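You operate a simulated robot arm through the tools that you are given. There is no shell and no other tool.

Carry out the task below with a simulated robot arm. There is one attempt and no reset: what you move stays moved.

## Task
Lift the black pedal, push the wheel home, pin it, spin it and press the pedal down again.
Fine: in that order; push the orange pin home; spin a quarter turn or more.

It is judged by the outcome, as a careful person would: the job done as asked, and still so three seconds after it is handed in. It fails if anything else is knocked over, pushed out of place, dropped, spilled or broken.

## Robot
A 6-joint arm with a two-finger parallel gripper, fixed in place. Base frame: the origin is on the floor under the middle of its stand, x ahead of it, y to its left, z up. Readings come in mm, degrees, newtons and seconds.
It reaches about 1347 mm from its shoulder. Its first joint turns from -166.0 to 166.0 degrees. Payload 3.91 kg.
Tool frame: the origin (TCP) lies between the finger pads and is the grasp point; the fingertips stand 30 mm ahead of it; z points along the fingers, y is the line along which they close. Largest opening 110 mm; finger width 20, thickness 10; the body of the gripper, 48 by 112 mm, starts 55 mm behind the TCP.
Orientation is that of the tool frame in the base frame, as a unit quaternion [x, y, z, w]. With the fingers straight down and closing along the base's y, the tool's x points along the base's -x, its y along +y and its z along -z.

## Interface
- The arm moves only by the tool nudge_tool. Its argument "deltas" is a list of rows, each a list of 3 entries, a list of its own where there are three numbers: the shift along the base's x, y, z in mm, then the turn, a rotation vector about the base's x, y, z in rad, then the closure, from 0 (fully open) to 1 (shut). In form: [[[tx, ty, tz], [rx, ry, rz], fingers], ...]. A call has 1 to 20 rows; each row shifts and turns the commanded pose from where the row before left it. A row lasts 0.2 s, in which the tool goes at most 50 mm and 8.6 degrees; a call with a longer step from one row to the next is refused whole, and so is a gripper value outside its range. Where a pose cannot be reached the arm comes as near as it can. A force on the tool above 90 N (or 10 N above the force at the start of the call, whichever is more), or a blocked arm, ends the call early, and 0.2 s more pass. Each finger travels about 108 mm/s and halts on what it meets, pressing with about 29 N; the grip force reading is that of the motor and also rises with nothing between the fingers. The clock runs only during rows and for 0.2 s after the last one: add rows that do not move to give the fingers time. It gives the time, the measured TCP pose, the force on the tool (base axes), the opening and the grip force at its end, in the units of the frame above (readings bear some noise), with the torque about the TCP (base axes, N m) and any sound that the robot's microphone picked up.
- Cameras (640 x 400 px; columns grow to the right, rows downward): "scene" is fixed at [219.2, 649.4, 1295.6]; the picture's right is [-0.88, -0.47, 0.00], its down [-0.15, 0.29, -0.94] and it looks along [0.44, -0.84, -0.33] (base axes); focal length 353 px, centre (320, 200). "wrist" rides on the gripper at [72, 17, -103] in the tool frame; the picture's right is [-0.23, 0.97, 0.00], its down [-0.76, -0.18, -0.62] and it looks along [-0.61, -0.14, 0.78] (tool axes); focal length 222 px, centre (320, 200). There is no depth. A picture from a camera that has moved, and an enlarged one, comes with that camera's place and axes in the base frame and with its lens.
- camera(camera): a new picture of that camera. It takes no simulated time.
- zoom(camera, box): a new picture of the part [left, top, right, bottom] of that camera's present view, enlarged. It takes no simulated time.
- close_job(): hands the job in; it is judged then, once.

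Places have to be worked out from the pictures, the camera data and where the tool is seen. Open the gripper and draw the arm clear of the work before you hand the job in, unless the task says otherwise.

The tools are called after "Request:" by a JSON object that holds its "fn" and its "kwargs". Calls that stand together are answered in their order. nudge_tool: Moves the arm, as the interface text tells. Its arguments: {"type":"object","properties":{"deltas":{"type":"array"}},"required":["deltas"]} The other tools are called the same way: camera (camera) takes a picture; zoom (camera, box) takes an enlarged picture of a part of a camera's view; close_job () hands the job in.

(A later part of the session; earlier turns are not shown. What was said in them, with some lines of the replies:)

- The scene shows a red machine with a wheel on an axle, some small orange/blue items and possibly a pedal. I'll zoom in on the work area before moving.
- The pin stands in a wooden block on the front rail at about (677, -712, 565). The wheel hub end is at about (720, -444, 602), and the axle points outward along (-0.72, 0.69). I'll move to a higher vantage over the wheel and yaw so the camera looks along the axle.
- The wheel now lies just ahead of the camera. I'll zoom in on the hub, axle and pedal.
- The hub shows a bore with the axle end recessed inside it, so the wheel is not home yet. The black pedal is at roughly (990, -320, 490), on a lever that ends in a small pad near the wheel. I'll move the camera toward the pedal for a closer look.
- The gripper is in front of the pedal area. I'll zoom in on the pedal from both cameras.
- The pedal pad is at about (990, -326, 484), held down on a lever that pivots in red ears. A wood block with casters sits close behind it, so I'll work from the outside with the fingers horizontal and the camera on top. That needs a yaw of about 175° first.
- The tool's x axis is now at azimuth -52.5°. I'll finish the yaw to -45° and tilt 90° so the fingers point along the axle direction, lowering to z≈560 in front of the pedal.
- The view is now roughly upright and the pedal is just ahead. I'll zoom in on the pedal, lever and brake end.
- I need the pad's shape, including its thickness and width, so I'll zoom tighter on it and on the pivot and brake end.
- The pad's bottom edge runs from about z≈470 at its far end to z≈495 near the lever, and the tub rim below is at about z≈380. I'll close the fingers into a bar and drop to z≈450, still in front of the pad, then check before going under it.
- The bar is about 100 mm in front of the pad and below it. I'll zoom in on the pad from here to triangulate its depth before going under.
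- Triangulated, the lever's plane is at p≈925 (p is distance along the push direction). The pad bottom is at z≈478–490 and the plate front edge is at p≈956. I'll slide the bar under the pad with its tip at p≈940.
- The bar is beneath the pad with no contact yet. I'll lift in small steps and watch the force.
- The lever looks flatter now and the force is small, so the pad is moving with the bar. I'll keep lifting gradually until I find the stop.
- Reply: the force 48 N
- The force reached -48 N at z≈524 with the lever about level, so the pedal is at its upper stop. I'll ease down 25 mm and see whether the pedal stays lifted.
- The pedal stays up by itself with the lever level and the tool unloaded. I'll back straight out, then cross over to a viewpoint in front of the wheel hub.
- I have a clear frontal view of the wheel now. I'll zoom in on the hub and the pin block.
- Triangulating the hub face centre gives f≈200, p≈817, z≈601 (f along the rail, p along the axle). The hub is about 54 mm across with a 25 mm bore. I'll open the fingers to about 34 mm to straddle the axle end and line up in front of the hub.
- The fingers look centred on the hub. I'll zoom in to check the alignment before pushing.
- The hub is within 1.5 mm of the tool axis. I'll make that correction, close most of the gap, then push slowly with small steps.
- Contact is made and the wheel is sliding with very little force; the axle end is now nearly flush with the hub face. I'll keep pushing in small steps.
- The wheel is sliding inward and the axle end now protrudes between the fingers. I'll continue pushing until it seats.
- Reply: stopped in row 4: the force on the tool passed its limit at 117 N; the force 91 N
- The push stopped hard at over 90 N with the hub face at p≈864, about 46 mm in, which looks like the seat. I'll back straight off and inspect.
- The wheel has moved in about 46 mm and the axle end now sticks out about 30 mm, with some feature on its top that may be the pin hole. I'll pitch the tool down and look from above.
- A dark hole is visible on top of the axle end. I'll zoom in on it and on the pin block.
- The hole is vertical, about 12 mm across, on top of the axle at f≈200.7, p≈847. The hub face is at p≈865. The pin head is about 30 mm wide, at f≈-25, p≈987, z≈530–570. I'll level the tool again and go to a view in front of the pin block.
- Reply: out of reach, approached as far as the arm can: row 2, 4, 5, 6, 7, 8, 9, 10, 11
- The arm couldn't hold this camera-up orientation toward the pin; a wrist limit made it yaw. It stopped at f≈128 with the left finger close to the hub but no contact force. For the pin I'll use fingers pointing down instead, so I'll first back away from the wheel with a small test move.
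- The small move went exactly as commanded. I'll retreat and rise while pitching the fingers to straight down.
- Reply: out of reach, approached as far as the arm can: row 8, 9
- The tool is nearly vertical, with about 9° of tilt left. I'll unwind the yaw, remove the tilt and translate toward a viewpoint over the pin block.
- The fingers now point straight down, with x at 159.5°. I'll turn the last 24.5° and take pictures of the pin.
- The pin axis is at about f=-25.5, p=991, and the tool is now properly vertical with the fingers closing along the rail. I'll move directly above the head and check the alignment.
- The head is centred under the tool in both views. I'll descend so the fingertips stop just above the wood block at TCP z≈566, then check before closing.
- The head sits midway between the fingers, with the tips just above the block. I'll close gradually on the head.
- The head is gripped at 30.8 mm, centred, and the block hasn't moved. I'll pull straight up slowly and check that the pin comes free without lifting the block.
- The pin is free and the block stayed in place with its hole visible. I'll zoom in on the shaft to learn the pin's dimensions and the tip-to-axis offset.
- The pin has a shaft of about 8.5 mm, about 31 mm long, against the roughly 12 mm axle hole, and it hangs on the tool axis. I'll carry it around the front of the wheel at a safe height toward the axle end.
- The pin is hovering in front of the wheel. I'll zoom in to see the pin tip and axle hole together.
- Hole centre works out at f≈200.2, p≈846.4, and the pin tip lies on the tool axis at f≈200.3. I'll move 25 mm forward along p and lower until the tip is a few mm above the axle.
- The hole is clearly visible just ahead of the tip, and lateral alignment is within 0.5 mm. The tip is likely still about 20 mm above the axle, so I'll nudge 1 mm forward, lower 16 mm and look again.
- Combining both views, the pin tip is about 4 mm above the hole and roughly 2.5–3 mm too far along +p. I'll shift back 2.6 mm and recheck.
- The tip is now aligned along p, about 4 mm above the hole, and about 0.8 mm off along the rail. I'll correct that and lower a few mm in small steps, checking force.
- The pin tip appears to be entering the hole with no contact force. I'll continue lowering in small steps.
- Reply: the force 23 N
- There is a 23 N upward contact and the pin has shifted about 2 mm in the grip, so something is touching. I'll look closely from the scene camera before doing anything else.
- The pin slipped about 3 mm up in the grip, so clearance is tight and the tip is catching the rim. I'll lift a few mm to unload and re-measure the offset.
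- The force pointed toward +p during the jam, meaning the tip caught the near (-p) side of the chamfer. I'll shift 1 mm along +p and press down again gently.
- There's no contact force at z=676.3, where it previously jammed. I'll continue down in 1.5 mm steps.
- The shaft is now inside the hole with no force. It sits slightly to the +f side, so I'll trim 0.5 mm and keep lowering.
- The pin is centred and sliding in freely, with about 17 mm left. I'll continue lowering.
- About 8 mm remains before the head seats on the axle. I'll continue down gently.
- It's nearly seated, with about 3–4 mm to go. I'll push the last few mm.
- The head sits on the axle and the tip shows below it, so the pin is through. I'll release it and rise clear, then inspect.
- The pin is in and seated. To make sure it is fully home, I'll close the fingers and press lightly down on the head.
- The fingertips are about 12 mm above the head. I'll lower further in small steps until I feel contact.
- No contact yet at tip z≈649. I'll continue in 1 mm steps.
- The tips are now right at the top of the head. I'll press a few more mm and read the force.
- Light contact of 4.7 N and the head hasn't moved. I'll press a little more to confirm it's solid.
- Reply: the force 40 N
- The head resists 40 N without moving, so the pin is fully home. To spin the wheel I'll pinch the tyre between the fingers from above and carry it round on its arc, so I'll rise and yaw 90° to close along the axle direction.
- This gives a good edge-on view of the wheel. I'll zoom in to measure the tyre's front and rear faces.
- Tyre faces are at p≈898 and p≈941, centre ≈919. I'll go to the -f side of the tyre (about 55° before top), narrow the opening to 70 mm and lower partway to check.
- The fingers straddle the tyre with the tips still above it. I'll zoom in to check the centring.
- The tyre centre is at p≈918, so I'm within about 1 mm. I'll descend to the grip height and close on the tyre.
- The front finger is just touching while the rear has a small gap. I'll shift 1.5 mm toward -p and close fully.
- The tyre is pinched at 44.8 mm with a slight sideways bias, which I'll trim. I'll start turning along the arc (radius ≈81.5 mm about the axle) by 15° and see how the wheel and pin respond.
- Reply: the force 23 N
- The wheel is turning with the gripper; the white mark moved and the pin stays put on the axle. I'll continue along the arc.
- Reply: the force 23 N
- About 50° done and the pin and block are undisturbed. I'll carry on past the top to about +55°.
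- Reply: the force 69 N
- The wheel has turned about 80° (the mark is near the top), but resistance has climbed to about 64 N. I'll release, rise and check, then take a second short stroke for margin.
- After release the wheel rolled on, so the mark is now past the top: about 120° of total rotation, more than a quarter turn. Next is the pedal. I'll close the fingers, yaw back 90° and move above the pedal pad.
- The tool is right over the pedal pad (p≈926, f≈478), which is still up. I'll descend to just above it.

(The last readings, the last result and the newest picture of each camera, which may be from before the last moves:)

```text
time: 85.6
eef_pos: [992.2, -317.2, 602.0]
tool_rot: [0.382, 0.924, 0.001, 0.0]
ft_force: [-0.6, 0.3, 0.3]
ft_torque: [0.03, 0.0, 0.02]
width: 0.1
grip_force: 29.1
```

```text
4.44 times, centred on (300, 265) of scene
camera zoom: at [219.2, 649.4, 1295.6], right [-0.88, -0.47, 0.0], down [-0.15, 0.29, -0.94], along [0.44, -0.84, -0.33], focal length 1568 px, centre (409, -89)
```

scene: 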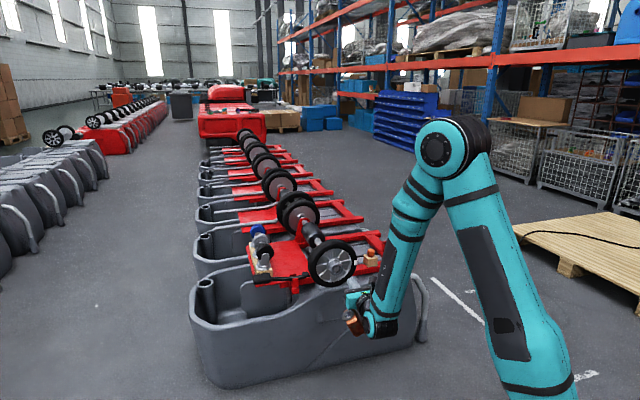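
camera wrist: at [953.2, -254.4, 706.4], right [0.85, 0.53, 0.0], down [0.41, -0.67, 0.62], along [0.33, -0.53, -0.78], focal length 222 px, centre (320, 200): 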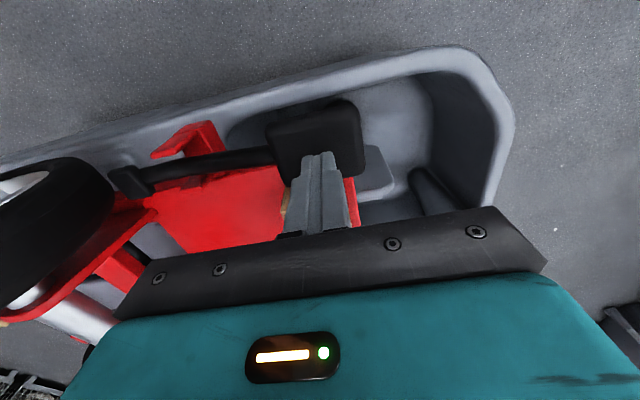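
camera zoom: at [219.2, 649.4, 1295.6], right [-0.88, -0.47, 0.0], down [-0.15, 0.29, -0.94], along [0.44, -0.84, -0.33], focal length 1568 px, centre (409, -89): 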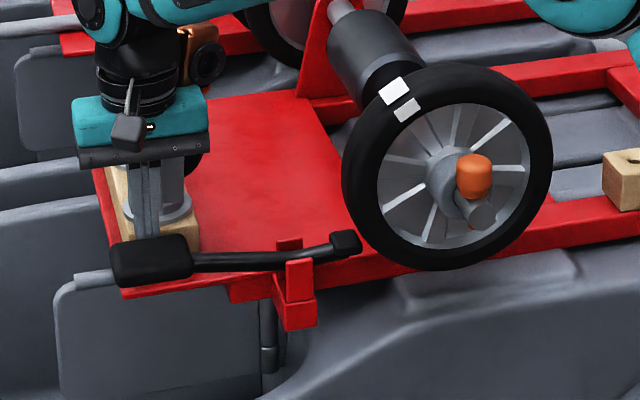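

The fingertips are about 20 mm above the pad. I'll press down in small steps.

Request:
{"fn": "nudge_tool", "kwargs": {"deltas": [[[0, 0, -8], [0, 0, 0], 1], [[0, 0, -6], [0, 0, 0], 1], [[0, 0, -4], [0, 0, 0], 1], [[0, 0, -4], [0, 0, 0], 1], [[0, 0, -4], [0, 0, 0], 1], [[0, 0, -4], [0, 0, 0], 1], [[0, 0, -4], [0, 0, 0], 1]]}}

Request:
{"fn": "zoom", "kwargs": {"camera": "scene", "box": [230, 220, 370, 310]}}

```text
time: 87.2
eef_pos: [992.7, -317.4, 569.3]
tool_rot: [0.383, 0.924, 0.001, -0.001]
ft_force: [0.7, 2.3, 0.6]
ft_torque: [-0.02, -0.05, 0.0]
width: 0.0
grip_force: 29.2
```

```text
4.44 times, centred on (300, 265) of scene
camera zoom: at [219.2, 649.4, 1295.6], right [-0.88, -0.47, 0.0], down [-0.15, 0.29, -0.94], along [0.44, -0.84, -0.33], focal length 1568 px, centre (409, -89)
```

zoom: 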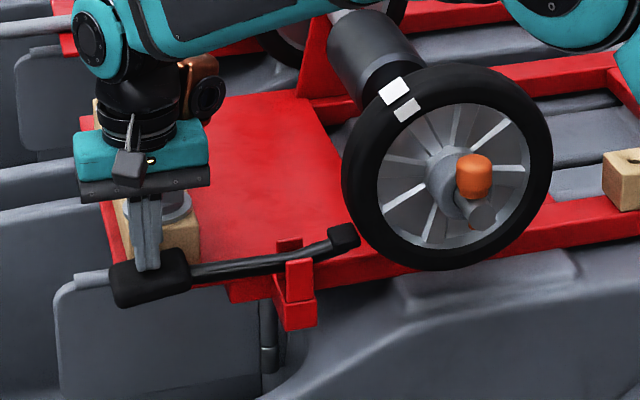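

The pad is moving down and the brake end is rising with little force. I'll continue to the lower stop.

Request:
{"fn": "nudge_tool", "kwargs": {"deltas": [[[0, 0, -4], [0, 0, 0], 1], [[0, 0, -4], [0, 0, 0], 1], [[0, 0, -4], [0, 0, 0], 1], [[0, 0, -4], [0, 0, 0], 1], [[0, 0, -4], [0, 0, 0], 1]]}}

Request:
{"fn": "zoom", "kwargs": {"camera": "scene", "box": [230, 220, 370, 310]}}

Request:
{"fn": "camera", "kwargs": {"camera": "wrist"}}

```text
time: 88.4
eef_pos: [994.2, -316.7, 554.4]
tool_rot: [0.382, 0.924, 0.001, 0.002]
ft_force: [-0.1, 3.4, 26.6]
ft_torque: [-2.68, -0.78, 0.22]
width: 0.1
grip_force: 29.0
```

```text
4.44 times, centred on (300, 265) of scene
camera zoom: at [219.2, 649.4, 1295.6], right [-0.88, -0.47, 0.0], down [-0.15, 0.29, -0.94], along [0.44, -0.84, -0.33], focal length 1568 px, centre (409, -89)
```

zoom: 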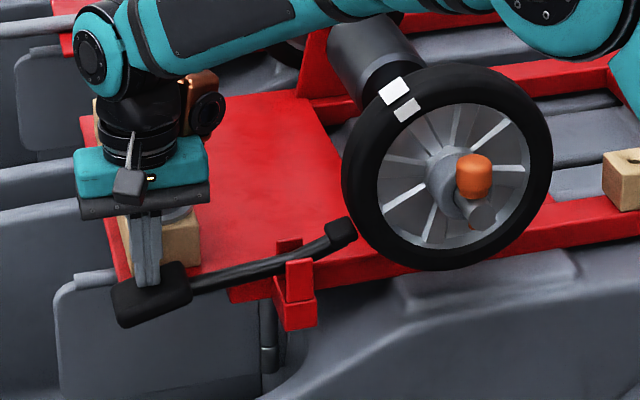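

```text
taken
camera wrist: at [954.4, -253.2, 657.7], right [0.85, 0.53, 0.0], down [0.41, -0.66, 0.62], along [0.33, -0.53, -0.78], focal length 222 px, centre (320, 200)
```

wrist: 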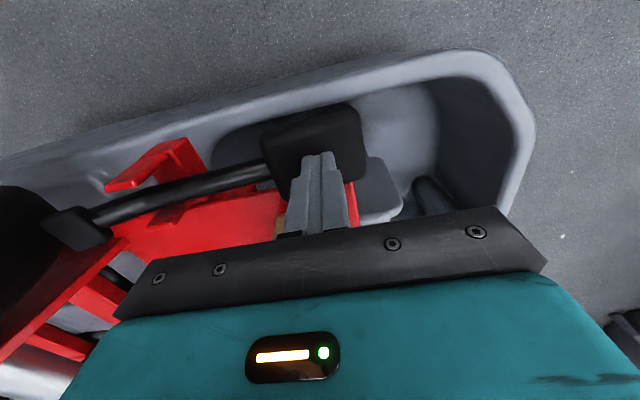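

A 27 N reaction with a large torque puts the contact about 90 mm behind the fingers rather than on the pad, so part of the wrist may be touching the caster. I'll lift off at once and look.

Request:
{"fn": "nudge_tool", "kwargs": {"deltas": [[[0, 0, 6], [0, 0, 0], 1], [[0, 0, 10], [0, 0, 0], 1]]}}

Request:
{"fn": "zoom", "kwargs": {"camera": "scene", "box": [235, 220, 305, 290]}}

Request:
{"fn": "camera", "kwargs": {"camera": "scene"}}

```text
time: 89.0
eef_pos: [993.2, -317.0, 564.7]
tool_rot: [0.383, 0.924, 0.002, 0.0]
ft_force: [-0.3, -0.4, -0.7]
ft_torque: [0.03, -0.02, 0.0]
width: 0.0
grip_force: 29.5
```

```text
5.71 times, centred on (270, 255) of scene
camera zoom: at [219.2, 649.4, 1295.6], right [-0.88, -0.47, 0.0], down [-0.15, 0.29, -0.94], along [0.44, -0.84, -0.33], focal length 2015 px, centre (606, -114)
```

zoom: 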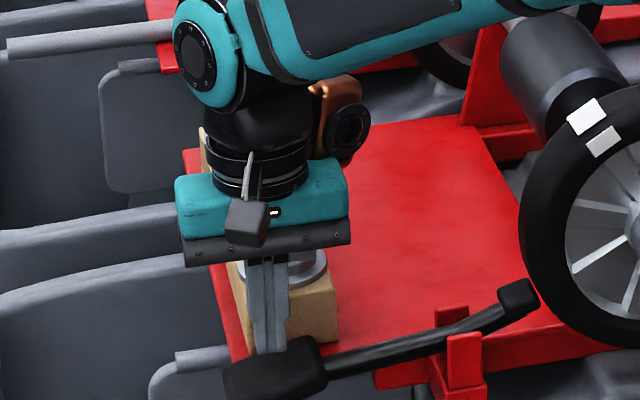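

```text
taken
```

scene: 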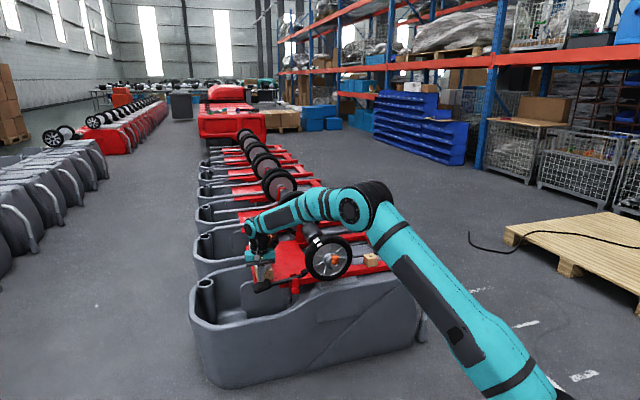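

The copper-coloured part on the back of the wrist hangs over the casters, so that is likely what touched. I'll rise straight up and clear to check the casters haven't moved.

Request:
{"fn": "nudge_tool", "kwargs": {"deltas": [[[0, 0, 20], [0, 0, 0], 1], [[0, 0, 40], [0, 0, 0], 1], [[0, 0, 40], [0, 0, 0], 1], [[-25, 25, 20], [0, 0, 0], 1], [[-30, 30, 0], [0, 0, 0], 1], [[-30, 30, 0], [0, 0, 0], 1], [[-30, 30, 0], [0, 0, 0], 1], [[0, 0, 0], [0, 0, 0], 1]]}}

Request:
{"fn": "zoom", "kwargs": {"camera": "scene", "box": [230, 210, 330, 300]}}

Request:
{"fn": "camera", "kwargs": {"camera": "wrist"}}

```text
time: 90.8
eef_pos: [877.0, -202.9, 685.8]
tool_rot: [0.383, 0.924, 0.001, -0.001]
ft_force: [0.3, 0.4, -0.7]
ft_torque: [0.0, -0.01, -0.04]
width: 0.0
grip_force: 29.0
```

```text
4.44 times, centred on (280, 255) of scene
camera zoom: at [219.2, 649.4, 1295.6], right [-0.88, -0.47, 0.0], down [-0.15, 0.29, -0.94], along [0.44, -0.84, -0.33], focal length 1568 px, centre (498, -44)
```

zoom: 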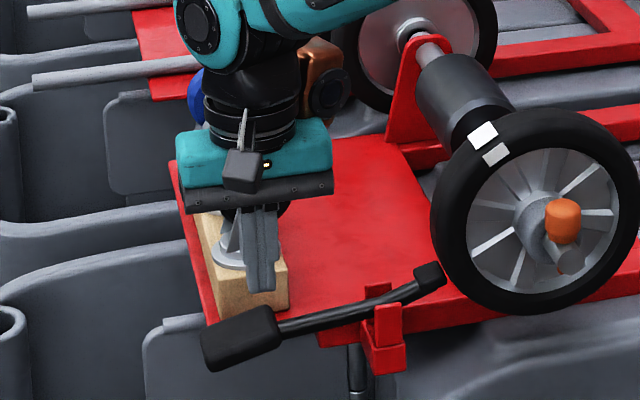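

```text
taken
camera wrist: at [838.3, -140.7, 790.1], right [0.85, 0.53, 0.0], down [0.41, -0.67, 0.62], along [0.33, -0.53, -0.78], focal length 222 px, centre (320, 200)
```

wrist: 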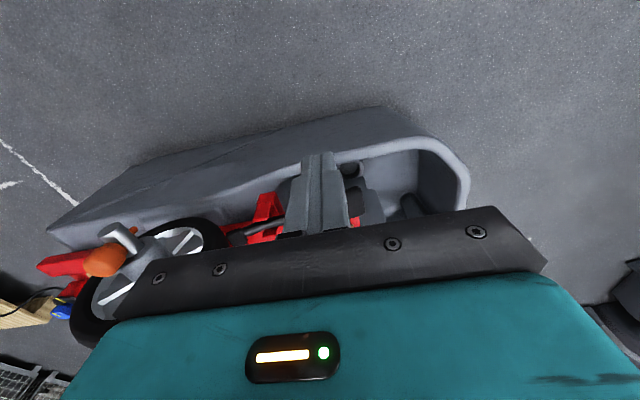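

The pedal holds its part-lowered position. I'll pitch the tool about 45° so the wrist stays away from the casters and the camera looks straight at them.

Request:
{"fn": "nudge_tool", "kwargs": {"deltas": [[[0, 0, 0], [-0.0926, -0.0926, 0], 1], [[0, 0, 0], [-0.0926, -0.0926, 0], 1], [[0, 0, 0], [-0.0926, -0.0926, 0], 1], [[0, 0, 0], [-0.0926, -0.0926, 0], 1], [[0, 0, 0], [-0.0926, -0.0926, 0], 1], [[0, 0, 0], [-0.0926, -0.0926, 0], 1], [[0, 0, 0], [0, 0, 0], 1]]}}

Request:
{"fn": "camera", "kwargs": {"camera": "wrist"}}

Request:
{"fn": "zoom", "kwargs": {"camera": "scene", "box": [230, 210, 330, 300]}}

```text
time: 92.4
eef_pos: [878.5, -201.0, 686.6]
tool_rot: [0.352, 0.854, -0.145, 0.354]
ft_force: [-0.3, 0.2, 0.8]
ft_torque: [0.0, 0.02, 0.02]
width: 0.0
grip_force: 29.0
```

```text
taken
camera wrist: at [802.2, -102.0, 708.5], right [0.8, 0.58, 0.16], down [-0.06, -0.2, 0.98], along [0.6, -0.79, -0.12], focal length 222 px, centre (320, 200)
```

wrist: 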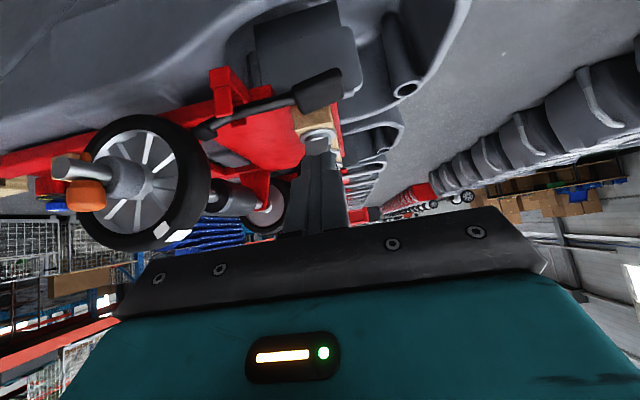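

```text
4.44 times, centred on (280, 255) of scene
camera zoom: at [219.2, 649.4, 1295.6], right [-0.88, -0.47, 0.0], down [-0.15, 0.29, -0.94], along [0.44, -0.84, -0.33], focal length 1568 px, centre (498, -44)
```

zoom: 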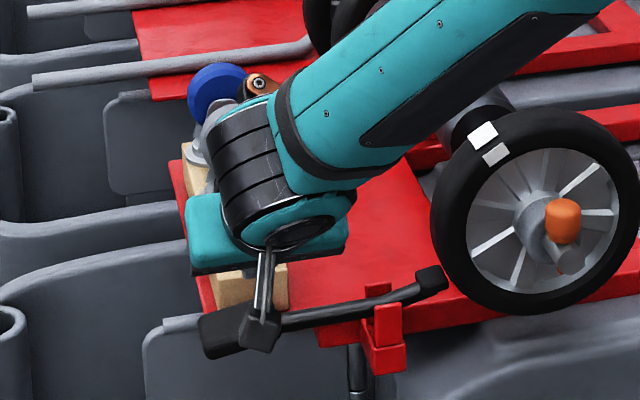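

The arm still hides the casters from both cameras. I'll slide the arm sideways along the rail, staying in front of everything, to expose them to the scene camera.

Request:
{"fn": "nudge_tool", "kwargs": {"deltas": [[[-30, -26, 5], [0, 0, 0], 1], [[-32, -32, 5], [0, 0, 0], 1], [[-32, -32, 5], [0, 0, 0], 1], [[-32, -32, 5], [0, 0, 0], 1], [[-32, -32, 5], [0, 0, 0], 1], [[0, 0, 0], [0, 0, 0], 1]]}}

Request:
{"fn": "zoom", "kwargs": {"camera": "scene", "box": [220, 200, 340, 300]}}

Request:
{"fn": "camera", "kwargs": {"camera": "wrist"}}

```text
time: 93.8
eef_pos: [720.7, -355.1, 710.3]
tool_rot: [0.352, 0.855, -0.145, 0.353]
ft_force: [-0.4, 0.7, -0.1]
ft_torque: [0.01, -0.01, -0.01]
width: 0.0
grip_force: 28.8
```

```text
4.00 times, centred on (280, 250) of scene
camera zoom: at [219.2, 649.4, 1295.6], right [-0.88, -0.47, 0.0], down [-0.15, 0.29, -0.94], along [0.44, -0.84, -0.33], focal length 1411 px, centre (480, 0)
```

zoom: 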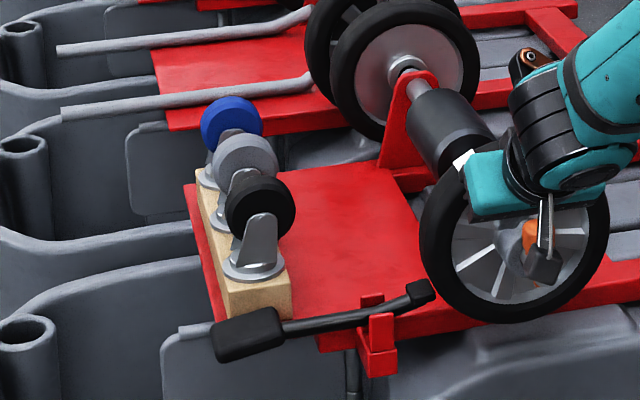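

```text
taken
camera wrist: at [644.2, -255.3, 734.0], right [0.8, 0.58, 0.16], down [-0.06, -0.2, 0.98], along [0.6, -0.79, -0.12], focal length 222 px, centre (320, 200)
```

wrist: 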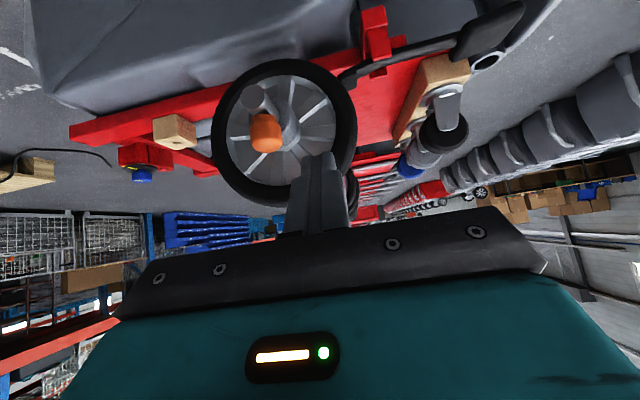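

The casters look to be in their original arrangement. I'll take the same zoom box as at the start for a direct comparison, plus a closer look.

Request:
{"fn": "zoom", "kwargs": {"camera": "scene", "box": [230, 210, 430, 335]}}

Request:
{"fn": "zoom", "kwargs": {"camera": "scene", "box": [225, 215, 305, 295]}}

```text
3.20 times, centred on (330, 272) of scene
camera zoom: at [219.2, 649.4, 1295.6], right [-0.88, -0.47, 0.0], down [-0.15, 0.29, -0.94], along [0.44, -0.84, -0.33], focal length 1129 px, centre (288, -32)
```

zoom: 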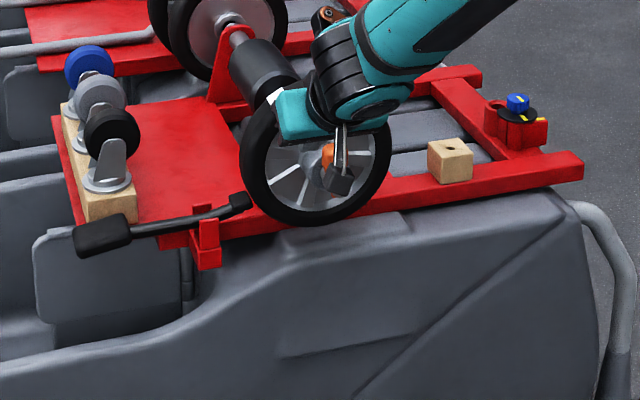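

```text
5.00 times, centred on (265, 255) of scene
camera zoom: at [219.2, 649.4, 1295.6], right [-0.88, -0.47, 0.0], down [-0.15, 0.29, -0.94], along [0.44, -0.84, -0.33], focal length 1763 px, centre (595, -75)
```

zoom: 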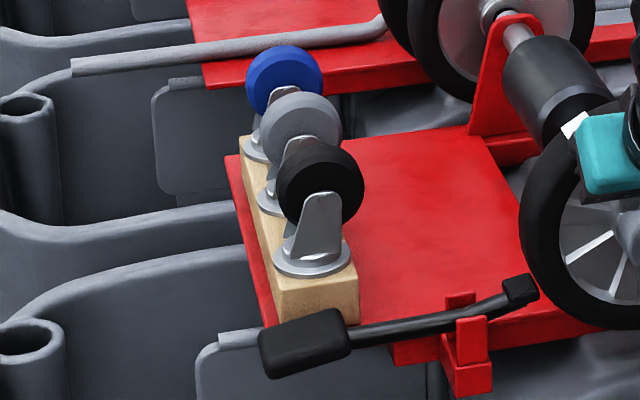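

Casters, their block and the pin block all sit exactly where they were at the start, so nothing moved. I'll return over the pedal with the tool pitched at 45° and the wrist well in front of the casters.

Request:
{"fn": "nudge_tool", "kwargs": {"deltas": [[[31.3, 31.3, -2], [0, 0, 0], 1], [[31.3, 31.3, -2], [0, 0, 0], 1], [[31.3, 31.3, -2], [0, 0, 0], 1], [[31.3, 31.3, -2], [0, 0, 0], 1], [[31.3, 31.3, -2], [0, 0, 0], 1], [[20.5, -20.5, -16], [0, 0, 0], 1], [[20.5, -20.5, -16], [0, 0, 0], 1], [[20.5, -20.5, -16], [0, 0, 0], 1], [[20.5, -20.5, -16], [0, 0, 0], 1], [[20.5, -20.5, -16], [0, 0, 0], 1], [[0, 0, 0], [0, 0, 0], 1]]}}

Request:
{"fn": "camera", "kwargs": {"camera": "wrist"}}

Request:
{"fn": "zoom", "kwargs": {"camera": "scene", "box": [230, 220, 330, 300]}}

```text
time: 96.2
eef_pos: [979.3, -299.6, 620.7]
tool_rot: [0.353, 0.854, -0.145, 0.354]
ft_force: [-0.4, -0.8, 0.4]
ft_torque: [0.0, 0.02, 0.0]
width: 0.0
grip_force: 28.9
```

```text
taken
camera wrist: at [902.7, -200.1, 643.7], right [0.8, 0.58, 0.16], down [-0.06, -0.2, 0.98], along [0.6, -0.79, -0.12], focal length 222 px, centre (320, 200)
```

wrist: 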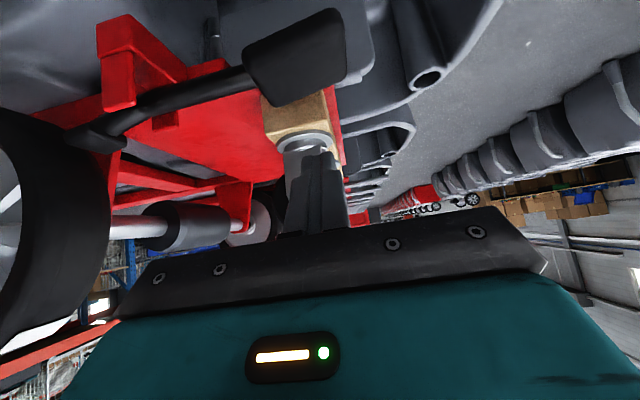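

```text
5.00 times, centred on (280, 260) of scene
camera zoom: at [219.2, 649.4, 1295.6], right [-0.88, -0.47, 0.0], down [-0.15, 0.29, -0.94], along [0.44, -0.84, -0.33], focal length 1763 px, centre (520, -100)
```

zoom: 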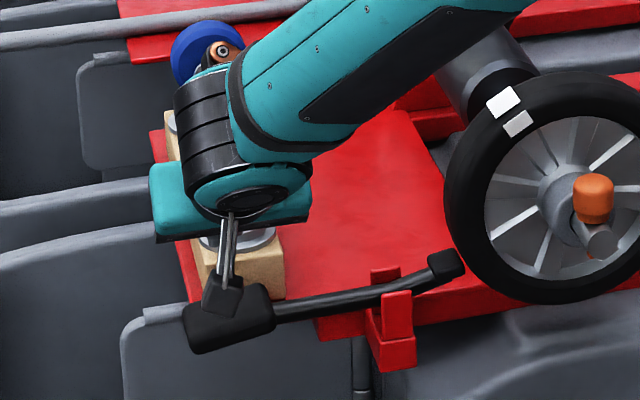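

The tool is over the pad at p≈904 with the wrist well in front of the casters. I'll lower toward the pad, slowly near contact.

Request:
{"fn": "nudge_tool", "kwargs": {"deltas": [[[0, 0, -20], [0, 0, 0], 1], [[0, 0, -20], [0, 0, 0], 1], [[0, 0, -12], [0, 0, 0], 1], [[0, 0, -6], [0, 0, 0], 1], [[0, 0, -4], [0, 0, 0], 1], [[0, 0, -4], [0, 0, 0], 1]]}}

Request:
{"fn": "zoom", "kwargs": {"camera": "scene", "box": [230, 220, 330, 300]}}

Request:
{"fn": "camera", "kwargs": {"camera": "wrist"}}

```text
time: 97.6
eef_pos: [978.5, -301.0, 555.4]
tool_rot: [0.353, 0.854, -0.146, 0.353]
ft_force: [0.8, -0.1, 0.7]
ft_torque: [-0.07, -0.06, 0.02]
width: 0.1
grip_force: 28.7
```

```text
5.00 times, centred on (280, 260) of scene
camera zoom: at [219.2, 649.4, 1295.6], right [-0.88, -0.47, 0.0], down [-0.15, 0.29, -0.94], along [0.44, -0.84, -0.33], focal length 1763 px, centre (520, -100)
```

zoom: 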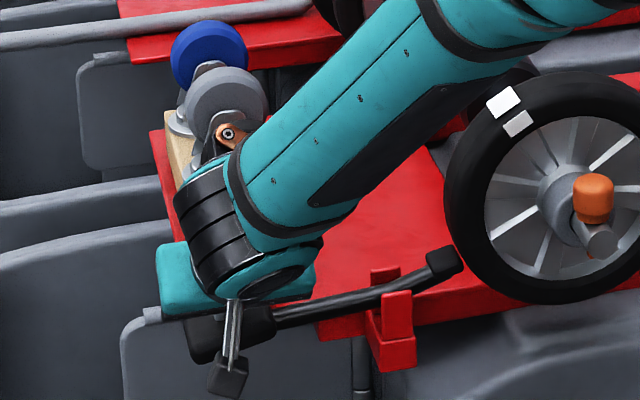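

```text
taken
camera wrist: at [903.1, -201.0, 577.7], right [0.8, 0.58, 0.16], down [-0.06, -0.2, 0.98], along [0.6, -0.79, -0.13], focal length 222 px, centre (320, 200)
```

wrist: 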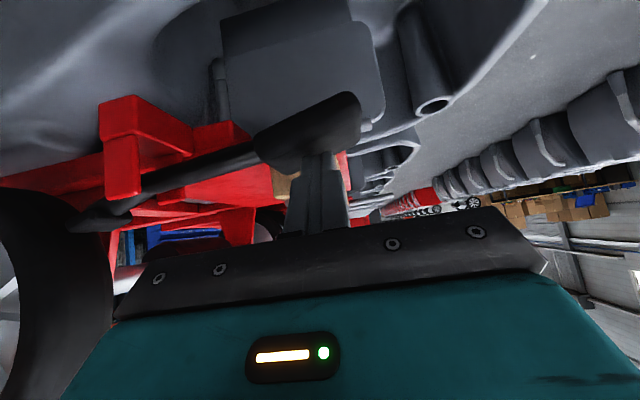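

The tip has just reached the pad with no other contact. I'll press on in 3 mm steps.

Request:
{"fn": "nudge_tool", "kwargs": {"deltas": [[[0, 0, -3], [0, 0, 0], 1], [[0, 0, -3], [0, 0, 0], 1], [[0, 0, -3], [0, 0, 0], 1], [[0, 0, -3], [0, 0, 0], 1]]}}

Request:
{"fn": "zoom", "kwargs": {"camera": "scene", "box": [230, 220, 330, 300]}}

```text
time: 98.6
eef_pos: [979.4, -299.9, 543.1]
tool_rot: [0.353, 0.854, -0.146, 0.354]
ft_force: [0.5, -0.1, 0.3]
ft_torque: [-0.01, -0.02, 0.02]
width: 0.0
grip_force: 29.4
```

```text
5.00 times, centred on (280, 260) of scene
camera zoom: at [219.2, 649.4, 1295.6], right [-0.88, -0.47, 0.0], down [-0.15, 0.29, -0.94], along [0.44, -0.84, -0.33], focal length 1763 px, centre (520, -100)
```

zoom: 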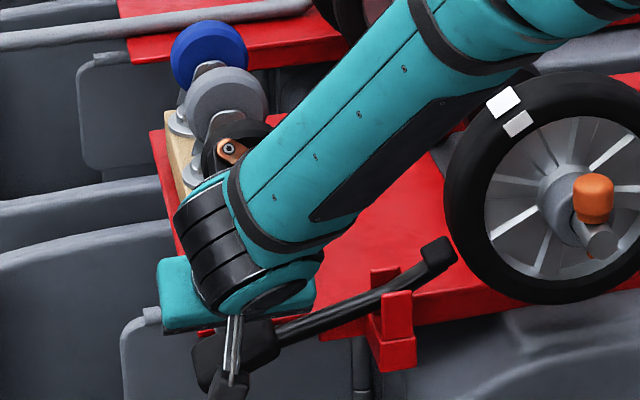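

The lever keeps rotating with almost no force and no side torque. I'll continue to the stop.

Request:
{"fn": "nudge_tool", "kwargs": {"deltas": [[[0, 0, -3], [0, 0, 0], 1], [[0, 0, -3], [0, 0, 0], 1], [[0, 0, -3], [0, 0, 0], 1], [[0, 0, -2], [0, 0, 0], 1], [[0, 0, -2], [0, 0, 0], 1]]}}

Request:
{"fn": "zoom", "kwargs": {"camera": "scene", "box": [230, 220, 330, 300]}}

```text
time: 99.8
eef_pos: [979.6, -300.9, 531.6]
tool_rot: [0.353, 0.854, -0.146, 0.354]
ft_force: [-1.8, -0.1, 8.4]
ft_torque: [-0.15, -0.01, -0.06]
width: 0.2
grip_force: 29.1
```

```text
5.00 times, centred on (280, 260) of scene
camera zoom: at [219.2, 649.4, 1295.6], right [-0.88, -0.47, 0.0], down [-0.15, 0.29, -0.94], along [0.44, -0.84, -0.33], focal length 1763 px, centre (520, -100)
```

zoom: 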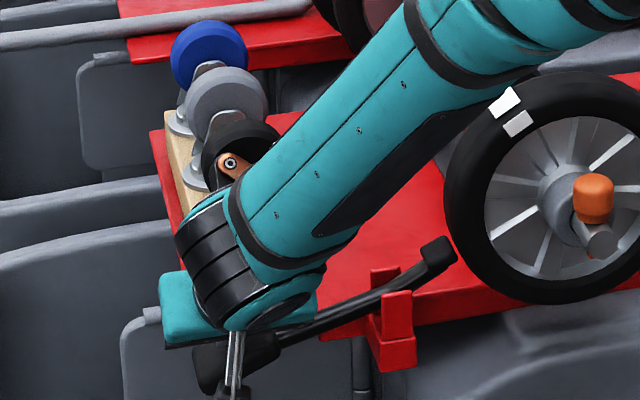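

The brake end is back at its original position and a reaction of 8 N has started. I'll press a little further to confirm the stop.

Request:
{"fn": "nudge_tool", "kwargs": {"deltas": [[[0, 0, -1], [0, 0, 0], 1], [[0, 0, -1], [0, 0, 0], 1], [[0, 0, -0.5], [0, 0, 0], 1], [[0, 0, 0], [0, 0, 0], 1]]}}

Request:
{"fn": "zoom", "kwargs": {"camera": "scene", "box": [230, 210, 430, 335]}}

```text
time: 100.8
eef_pos: [979.8, -300.7, 530.4]
tool_rot: [0.353, 0.853, -0.146, 0.355]
ft_force: [2.1, -1.6, 33.5]
ft_torque: [-0.6, -0.21, 0.04]
width: 0.0
grip_force: 28.9
```

```text
3.20 times, centred on (330, 272) of scene
camera zoom: at [219.2, 649.4, 1295.6], right [-0.88, -0.47, 0.0], down [-0.15, 0.29, -0.94], along [0.44, -0.84, -0.33], focal length 1129 px, centre (288, -32)
```

zoom: 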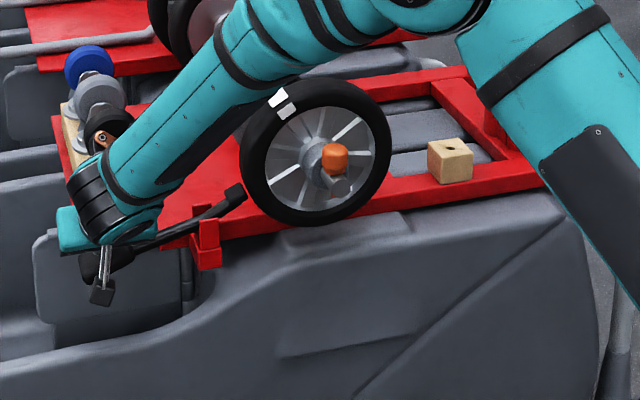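

A 34 N reaction at the fingertip within 1 mm means the pedal is at its lower stop. I'll lift off, back away clear of the work and open the gripper.

Request:
{"fn": "nudge_tool", "kwargs": {"deltas": [[[0, 0, 4], [0, 0, 0], 1], [[-5, 5, 15], [0, 0, 0], 1], [[-15, 15, 20], [0, 0, 0], 1], [[-25, 25, 20], [0, 0, 0], 1], [[-30, 30, 15], [0, 0, 0], 1], [[-30, 30, 10], [0, 0, 0], 1], [[-30, 30, 10], [0, 0, 0], 1], [[-30, 30, 10], [0, 0, 0], 0.5], [[-30, 30, 10], [0, 0, 0], 0.2], [[-30, 30, 10], [0, 0, 0], 0], [[0, 0, 0], [0, 0, 0], 0]]}}

Request:
{"fn": "camera", "kwargs": {"camera": "scene"}}

Request:
{"fn": "zoom", "kwargs": {"camera": "scene", "box": [230, 210, 430, 335]}}

Request:
{"fn": "camera", "kwargs": {"camera": "wrist"}}

```text
time: 103.2
eef_pos: [755.4, -75.8, 649.7]
tool_rot: [0.353, 0.854, -0.145, 0.355]
ft_force: [1.5, 0.1, -0.4]
ft_torque: [0.0, 0.01, 0.02]
width: 110.3
grip_force: 0.0
```

```text
taken
```

scene: 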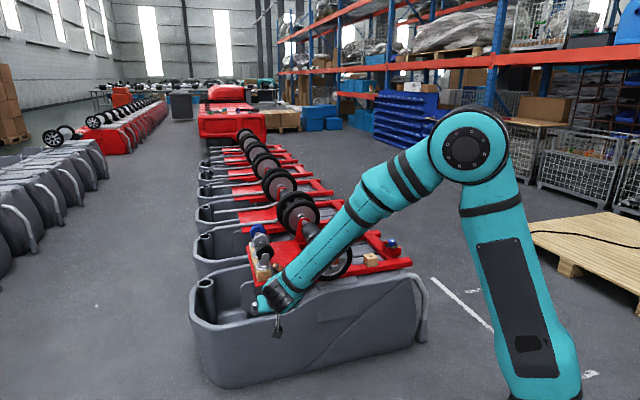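

```text
3.20 times, centred on (330, 272) of scene
camera zoom: at [219.2, 649.4, 1295.6], right [-0.88, -0.47, 0.0], down [-0.15, 0.29, -0.94], along [0.44, -0.84, -0.33], focal length 1129 px, centre (288, -32)
```

zoom: 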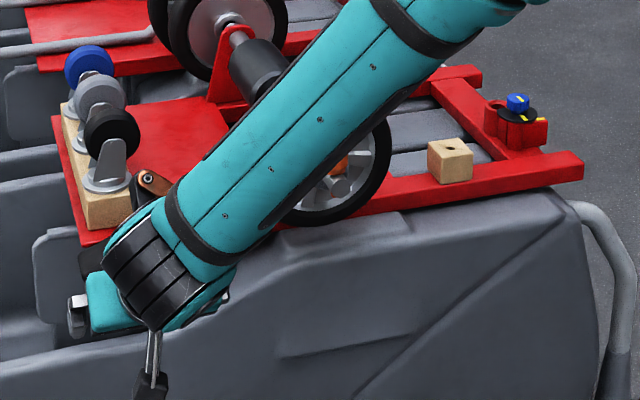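

```text
taken
camera wrist: at [679.6, 23.9, 672.2], right [0.8, 0.58, 0.16], down [-0.06, -0.2, 0.98], along [0.6, -0.79, -0.12], focal length 222 px, centre (320, 200)
```

wrist: 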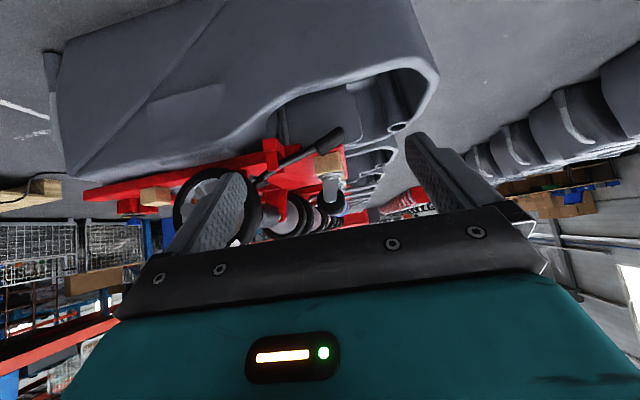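

The gripper is open and clear of the pedal. I'll raise the arm and swing it back toward its starting pose to give an unobstructed final view.

Request:
{"fn": "nudge_tool", "kwargs": {"deltas": [[[-15, 5, 40], [0, 0, 0], 0], [[-15, 5, 40], [0, 0, 0], 0], [[-15, 5, 40], [0.0926, 0.0926, 0], 0], [[-15, 0, 40], [0.0926, 0.0926, 0], 0], [[-15, 0, 40], [0.0926, 0.0926, 0], 0], [[-15, -5, 40], [0.0926, 0.0926, 0], 0], [[-15, -20, 35], [0.0926, 0.0926, 0], 0], [[-15, -35, 20], [0.0926, 0.0926, 0], 0], [[-12, -42, 5], [0, 0, 0], 0], [[-12, -45, 0], [0, 0, 0], 0], [[-12, -45, 0], [0, 0, 0], 0], [[-12, -45, 0], [0, 0, 0], 0], [[-12, -45, 0], [0, 0, 0], 0], [[-12, -45, 0], [0, 0, 0], 0], [[-12, -45, 0], [0, 0, 0], 0], [[0, -45, 0], [0, 0, 0], 0], [[0, 0, 0], [0, 0, 0], 0]]}}

Request:
{"fn": "camera", "kwargs": {"camera": "scene"}}

Request:
{"fn": "zoom", "kwargs": {"camera": "scene", "box": [230, 210, 430, 335]}}

Request:
{"fn": "camera", "kwargs": {"camera": "wrist"}}

```text
time: 106.8
eef_pos: [548.7, -478.9, 951.0]
tool_rot: [0.382, 0.924, 0.002, 0.0]
ft_force: [0.0, 0.9, 0.7]
ft_torque: [0.01, -0.01, 0.01]
width: 109.8
grip_force: 0.0
```

```text
taken
```

scene: 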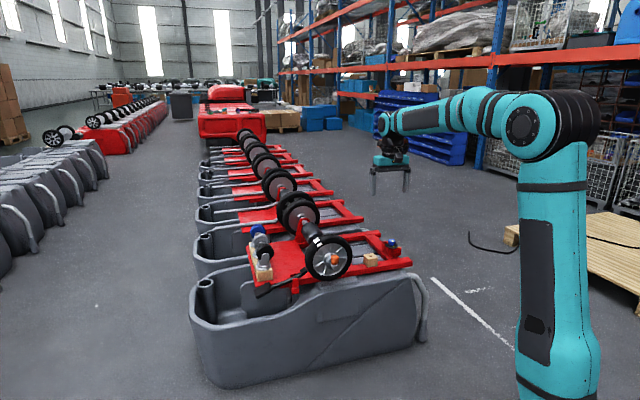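

```text
3.20 times, centred on (330, 272) of scene
camera zoom: at [219.2, 649.4, 1295.6], right [-0.88, -0.47, 0.0], down [-0.15, 0.29, -0.94], along [0.44, -0.84, -0.33], focal length 1129 px, centre (288, -32)
```

zoom: 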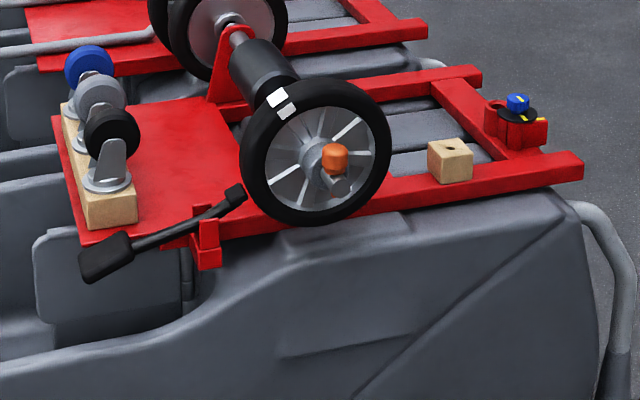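

```text
taken
camera wrist: at [509.6, -416.6, 1054.8], right [0.85, 0.53, 0.0], down [0.41, -0.67, 0.62], along [0.33, -0.53, -0.78], focal length 222 px, centre (320, 200)
```

wrist: 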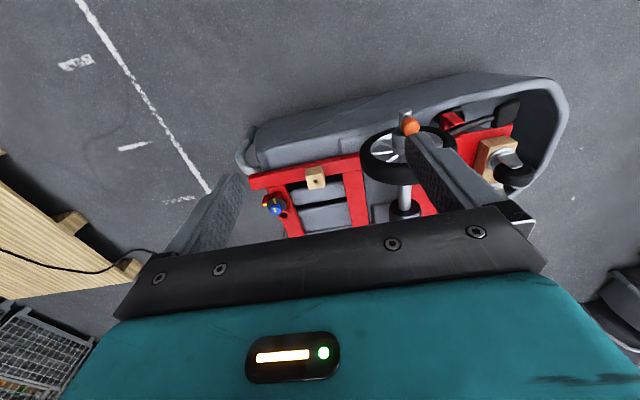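

The pedal matches its original down position and the wheel's mark has moved well over a quarter turn. The casters and blocks are unchanged. One last close check of the wheel and pin seating.

Request:
{"fn": "zoom", "kwargs": {"camera": "scene", "box": [300, 235, 360, 285]}}

Request:
{"fn": "zoom", "kwargs": {"camera": "wrist", "box": [350, 90, 450, 230]}}

```text
8.00 times, centred on (330, 260) of scene
camera zoom: at [219.2, 649.4, 1295.6], right [-0.88, -0.47, 0.0], down [-0.15, 0.29, -0.94], along [0.44, -0.84, -0.33], focal length 2821 px, centre (240, -280)
```

zoom: 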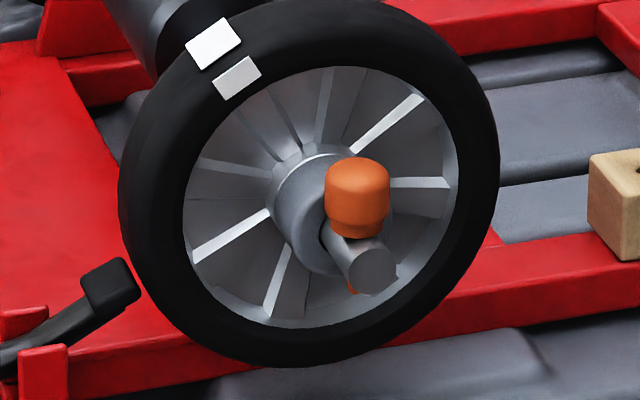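

```text
2.86 times, centred on (400, 160) of wrist
camera zoom: at [509.6, -416.6, 1054.8], right [0.85, 0.53, 0.0], down [0.41, -0.67, 0.62], along [0.33, -0.53, -0.78], focal length 635 px, centre (91, 314)
```

zoom: 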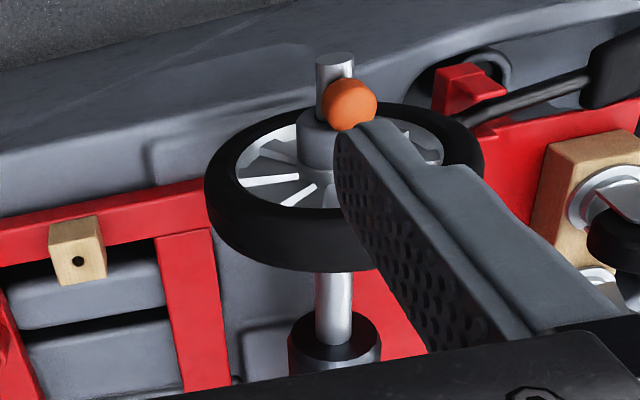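

Request:
{"fn": "close_job", "kwargs": {}}

```text
The job is handed in.
```

I did all five steps in the order you asked. The final pictures show everything in place, with the gripper open and the arm clear. The job has been handed in, but I haven't seen the verdict.

- **Pedal lifted:** I raised it to its upper stop, and it stayed up by itself.
- **Wheel home:** I pushed it in about 46 mm until it stopped hard at over 90 N.
- **Pin home:** the orange pin goes through the axle hole, and its head held firm when I pressed on it with about 40 N.
- **Wheel spun:** it turned about 120° in total. It rolled on a little after I let go.
- **Pedal pressed down:** it went down to its lower stop and is back where it started.

**Caster contact:** on my first try at pressing the pedal, part of the wrist seems to have touched the casters behind it, with about 27 N. I lifted off at once and finished the press from a different angle. Compared with the starting picture, the casters and their wood block had not moved, and neither had the pin's block.
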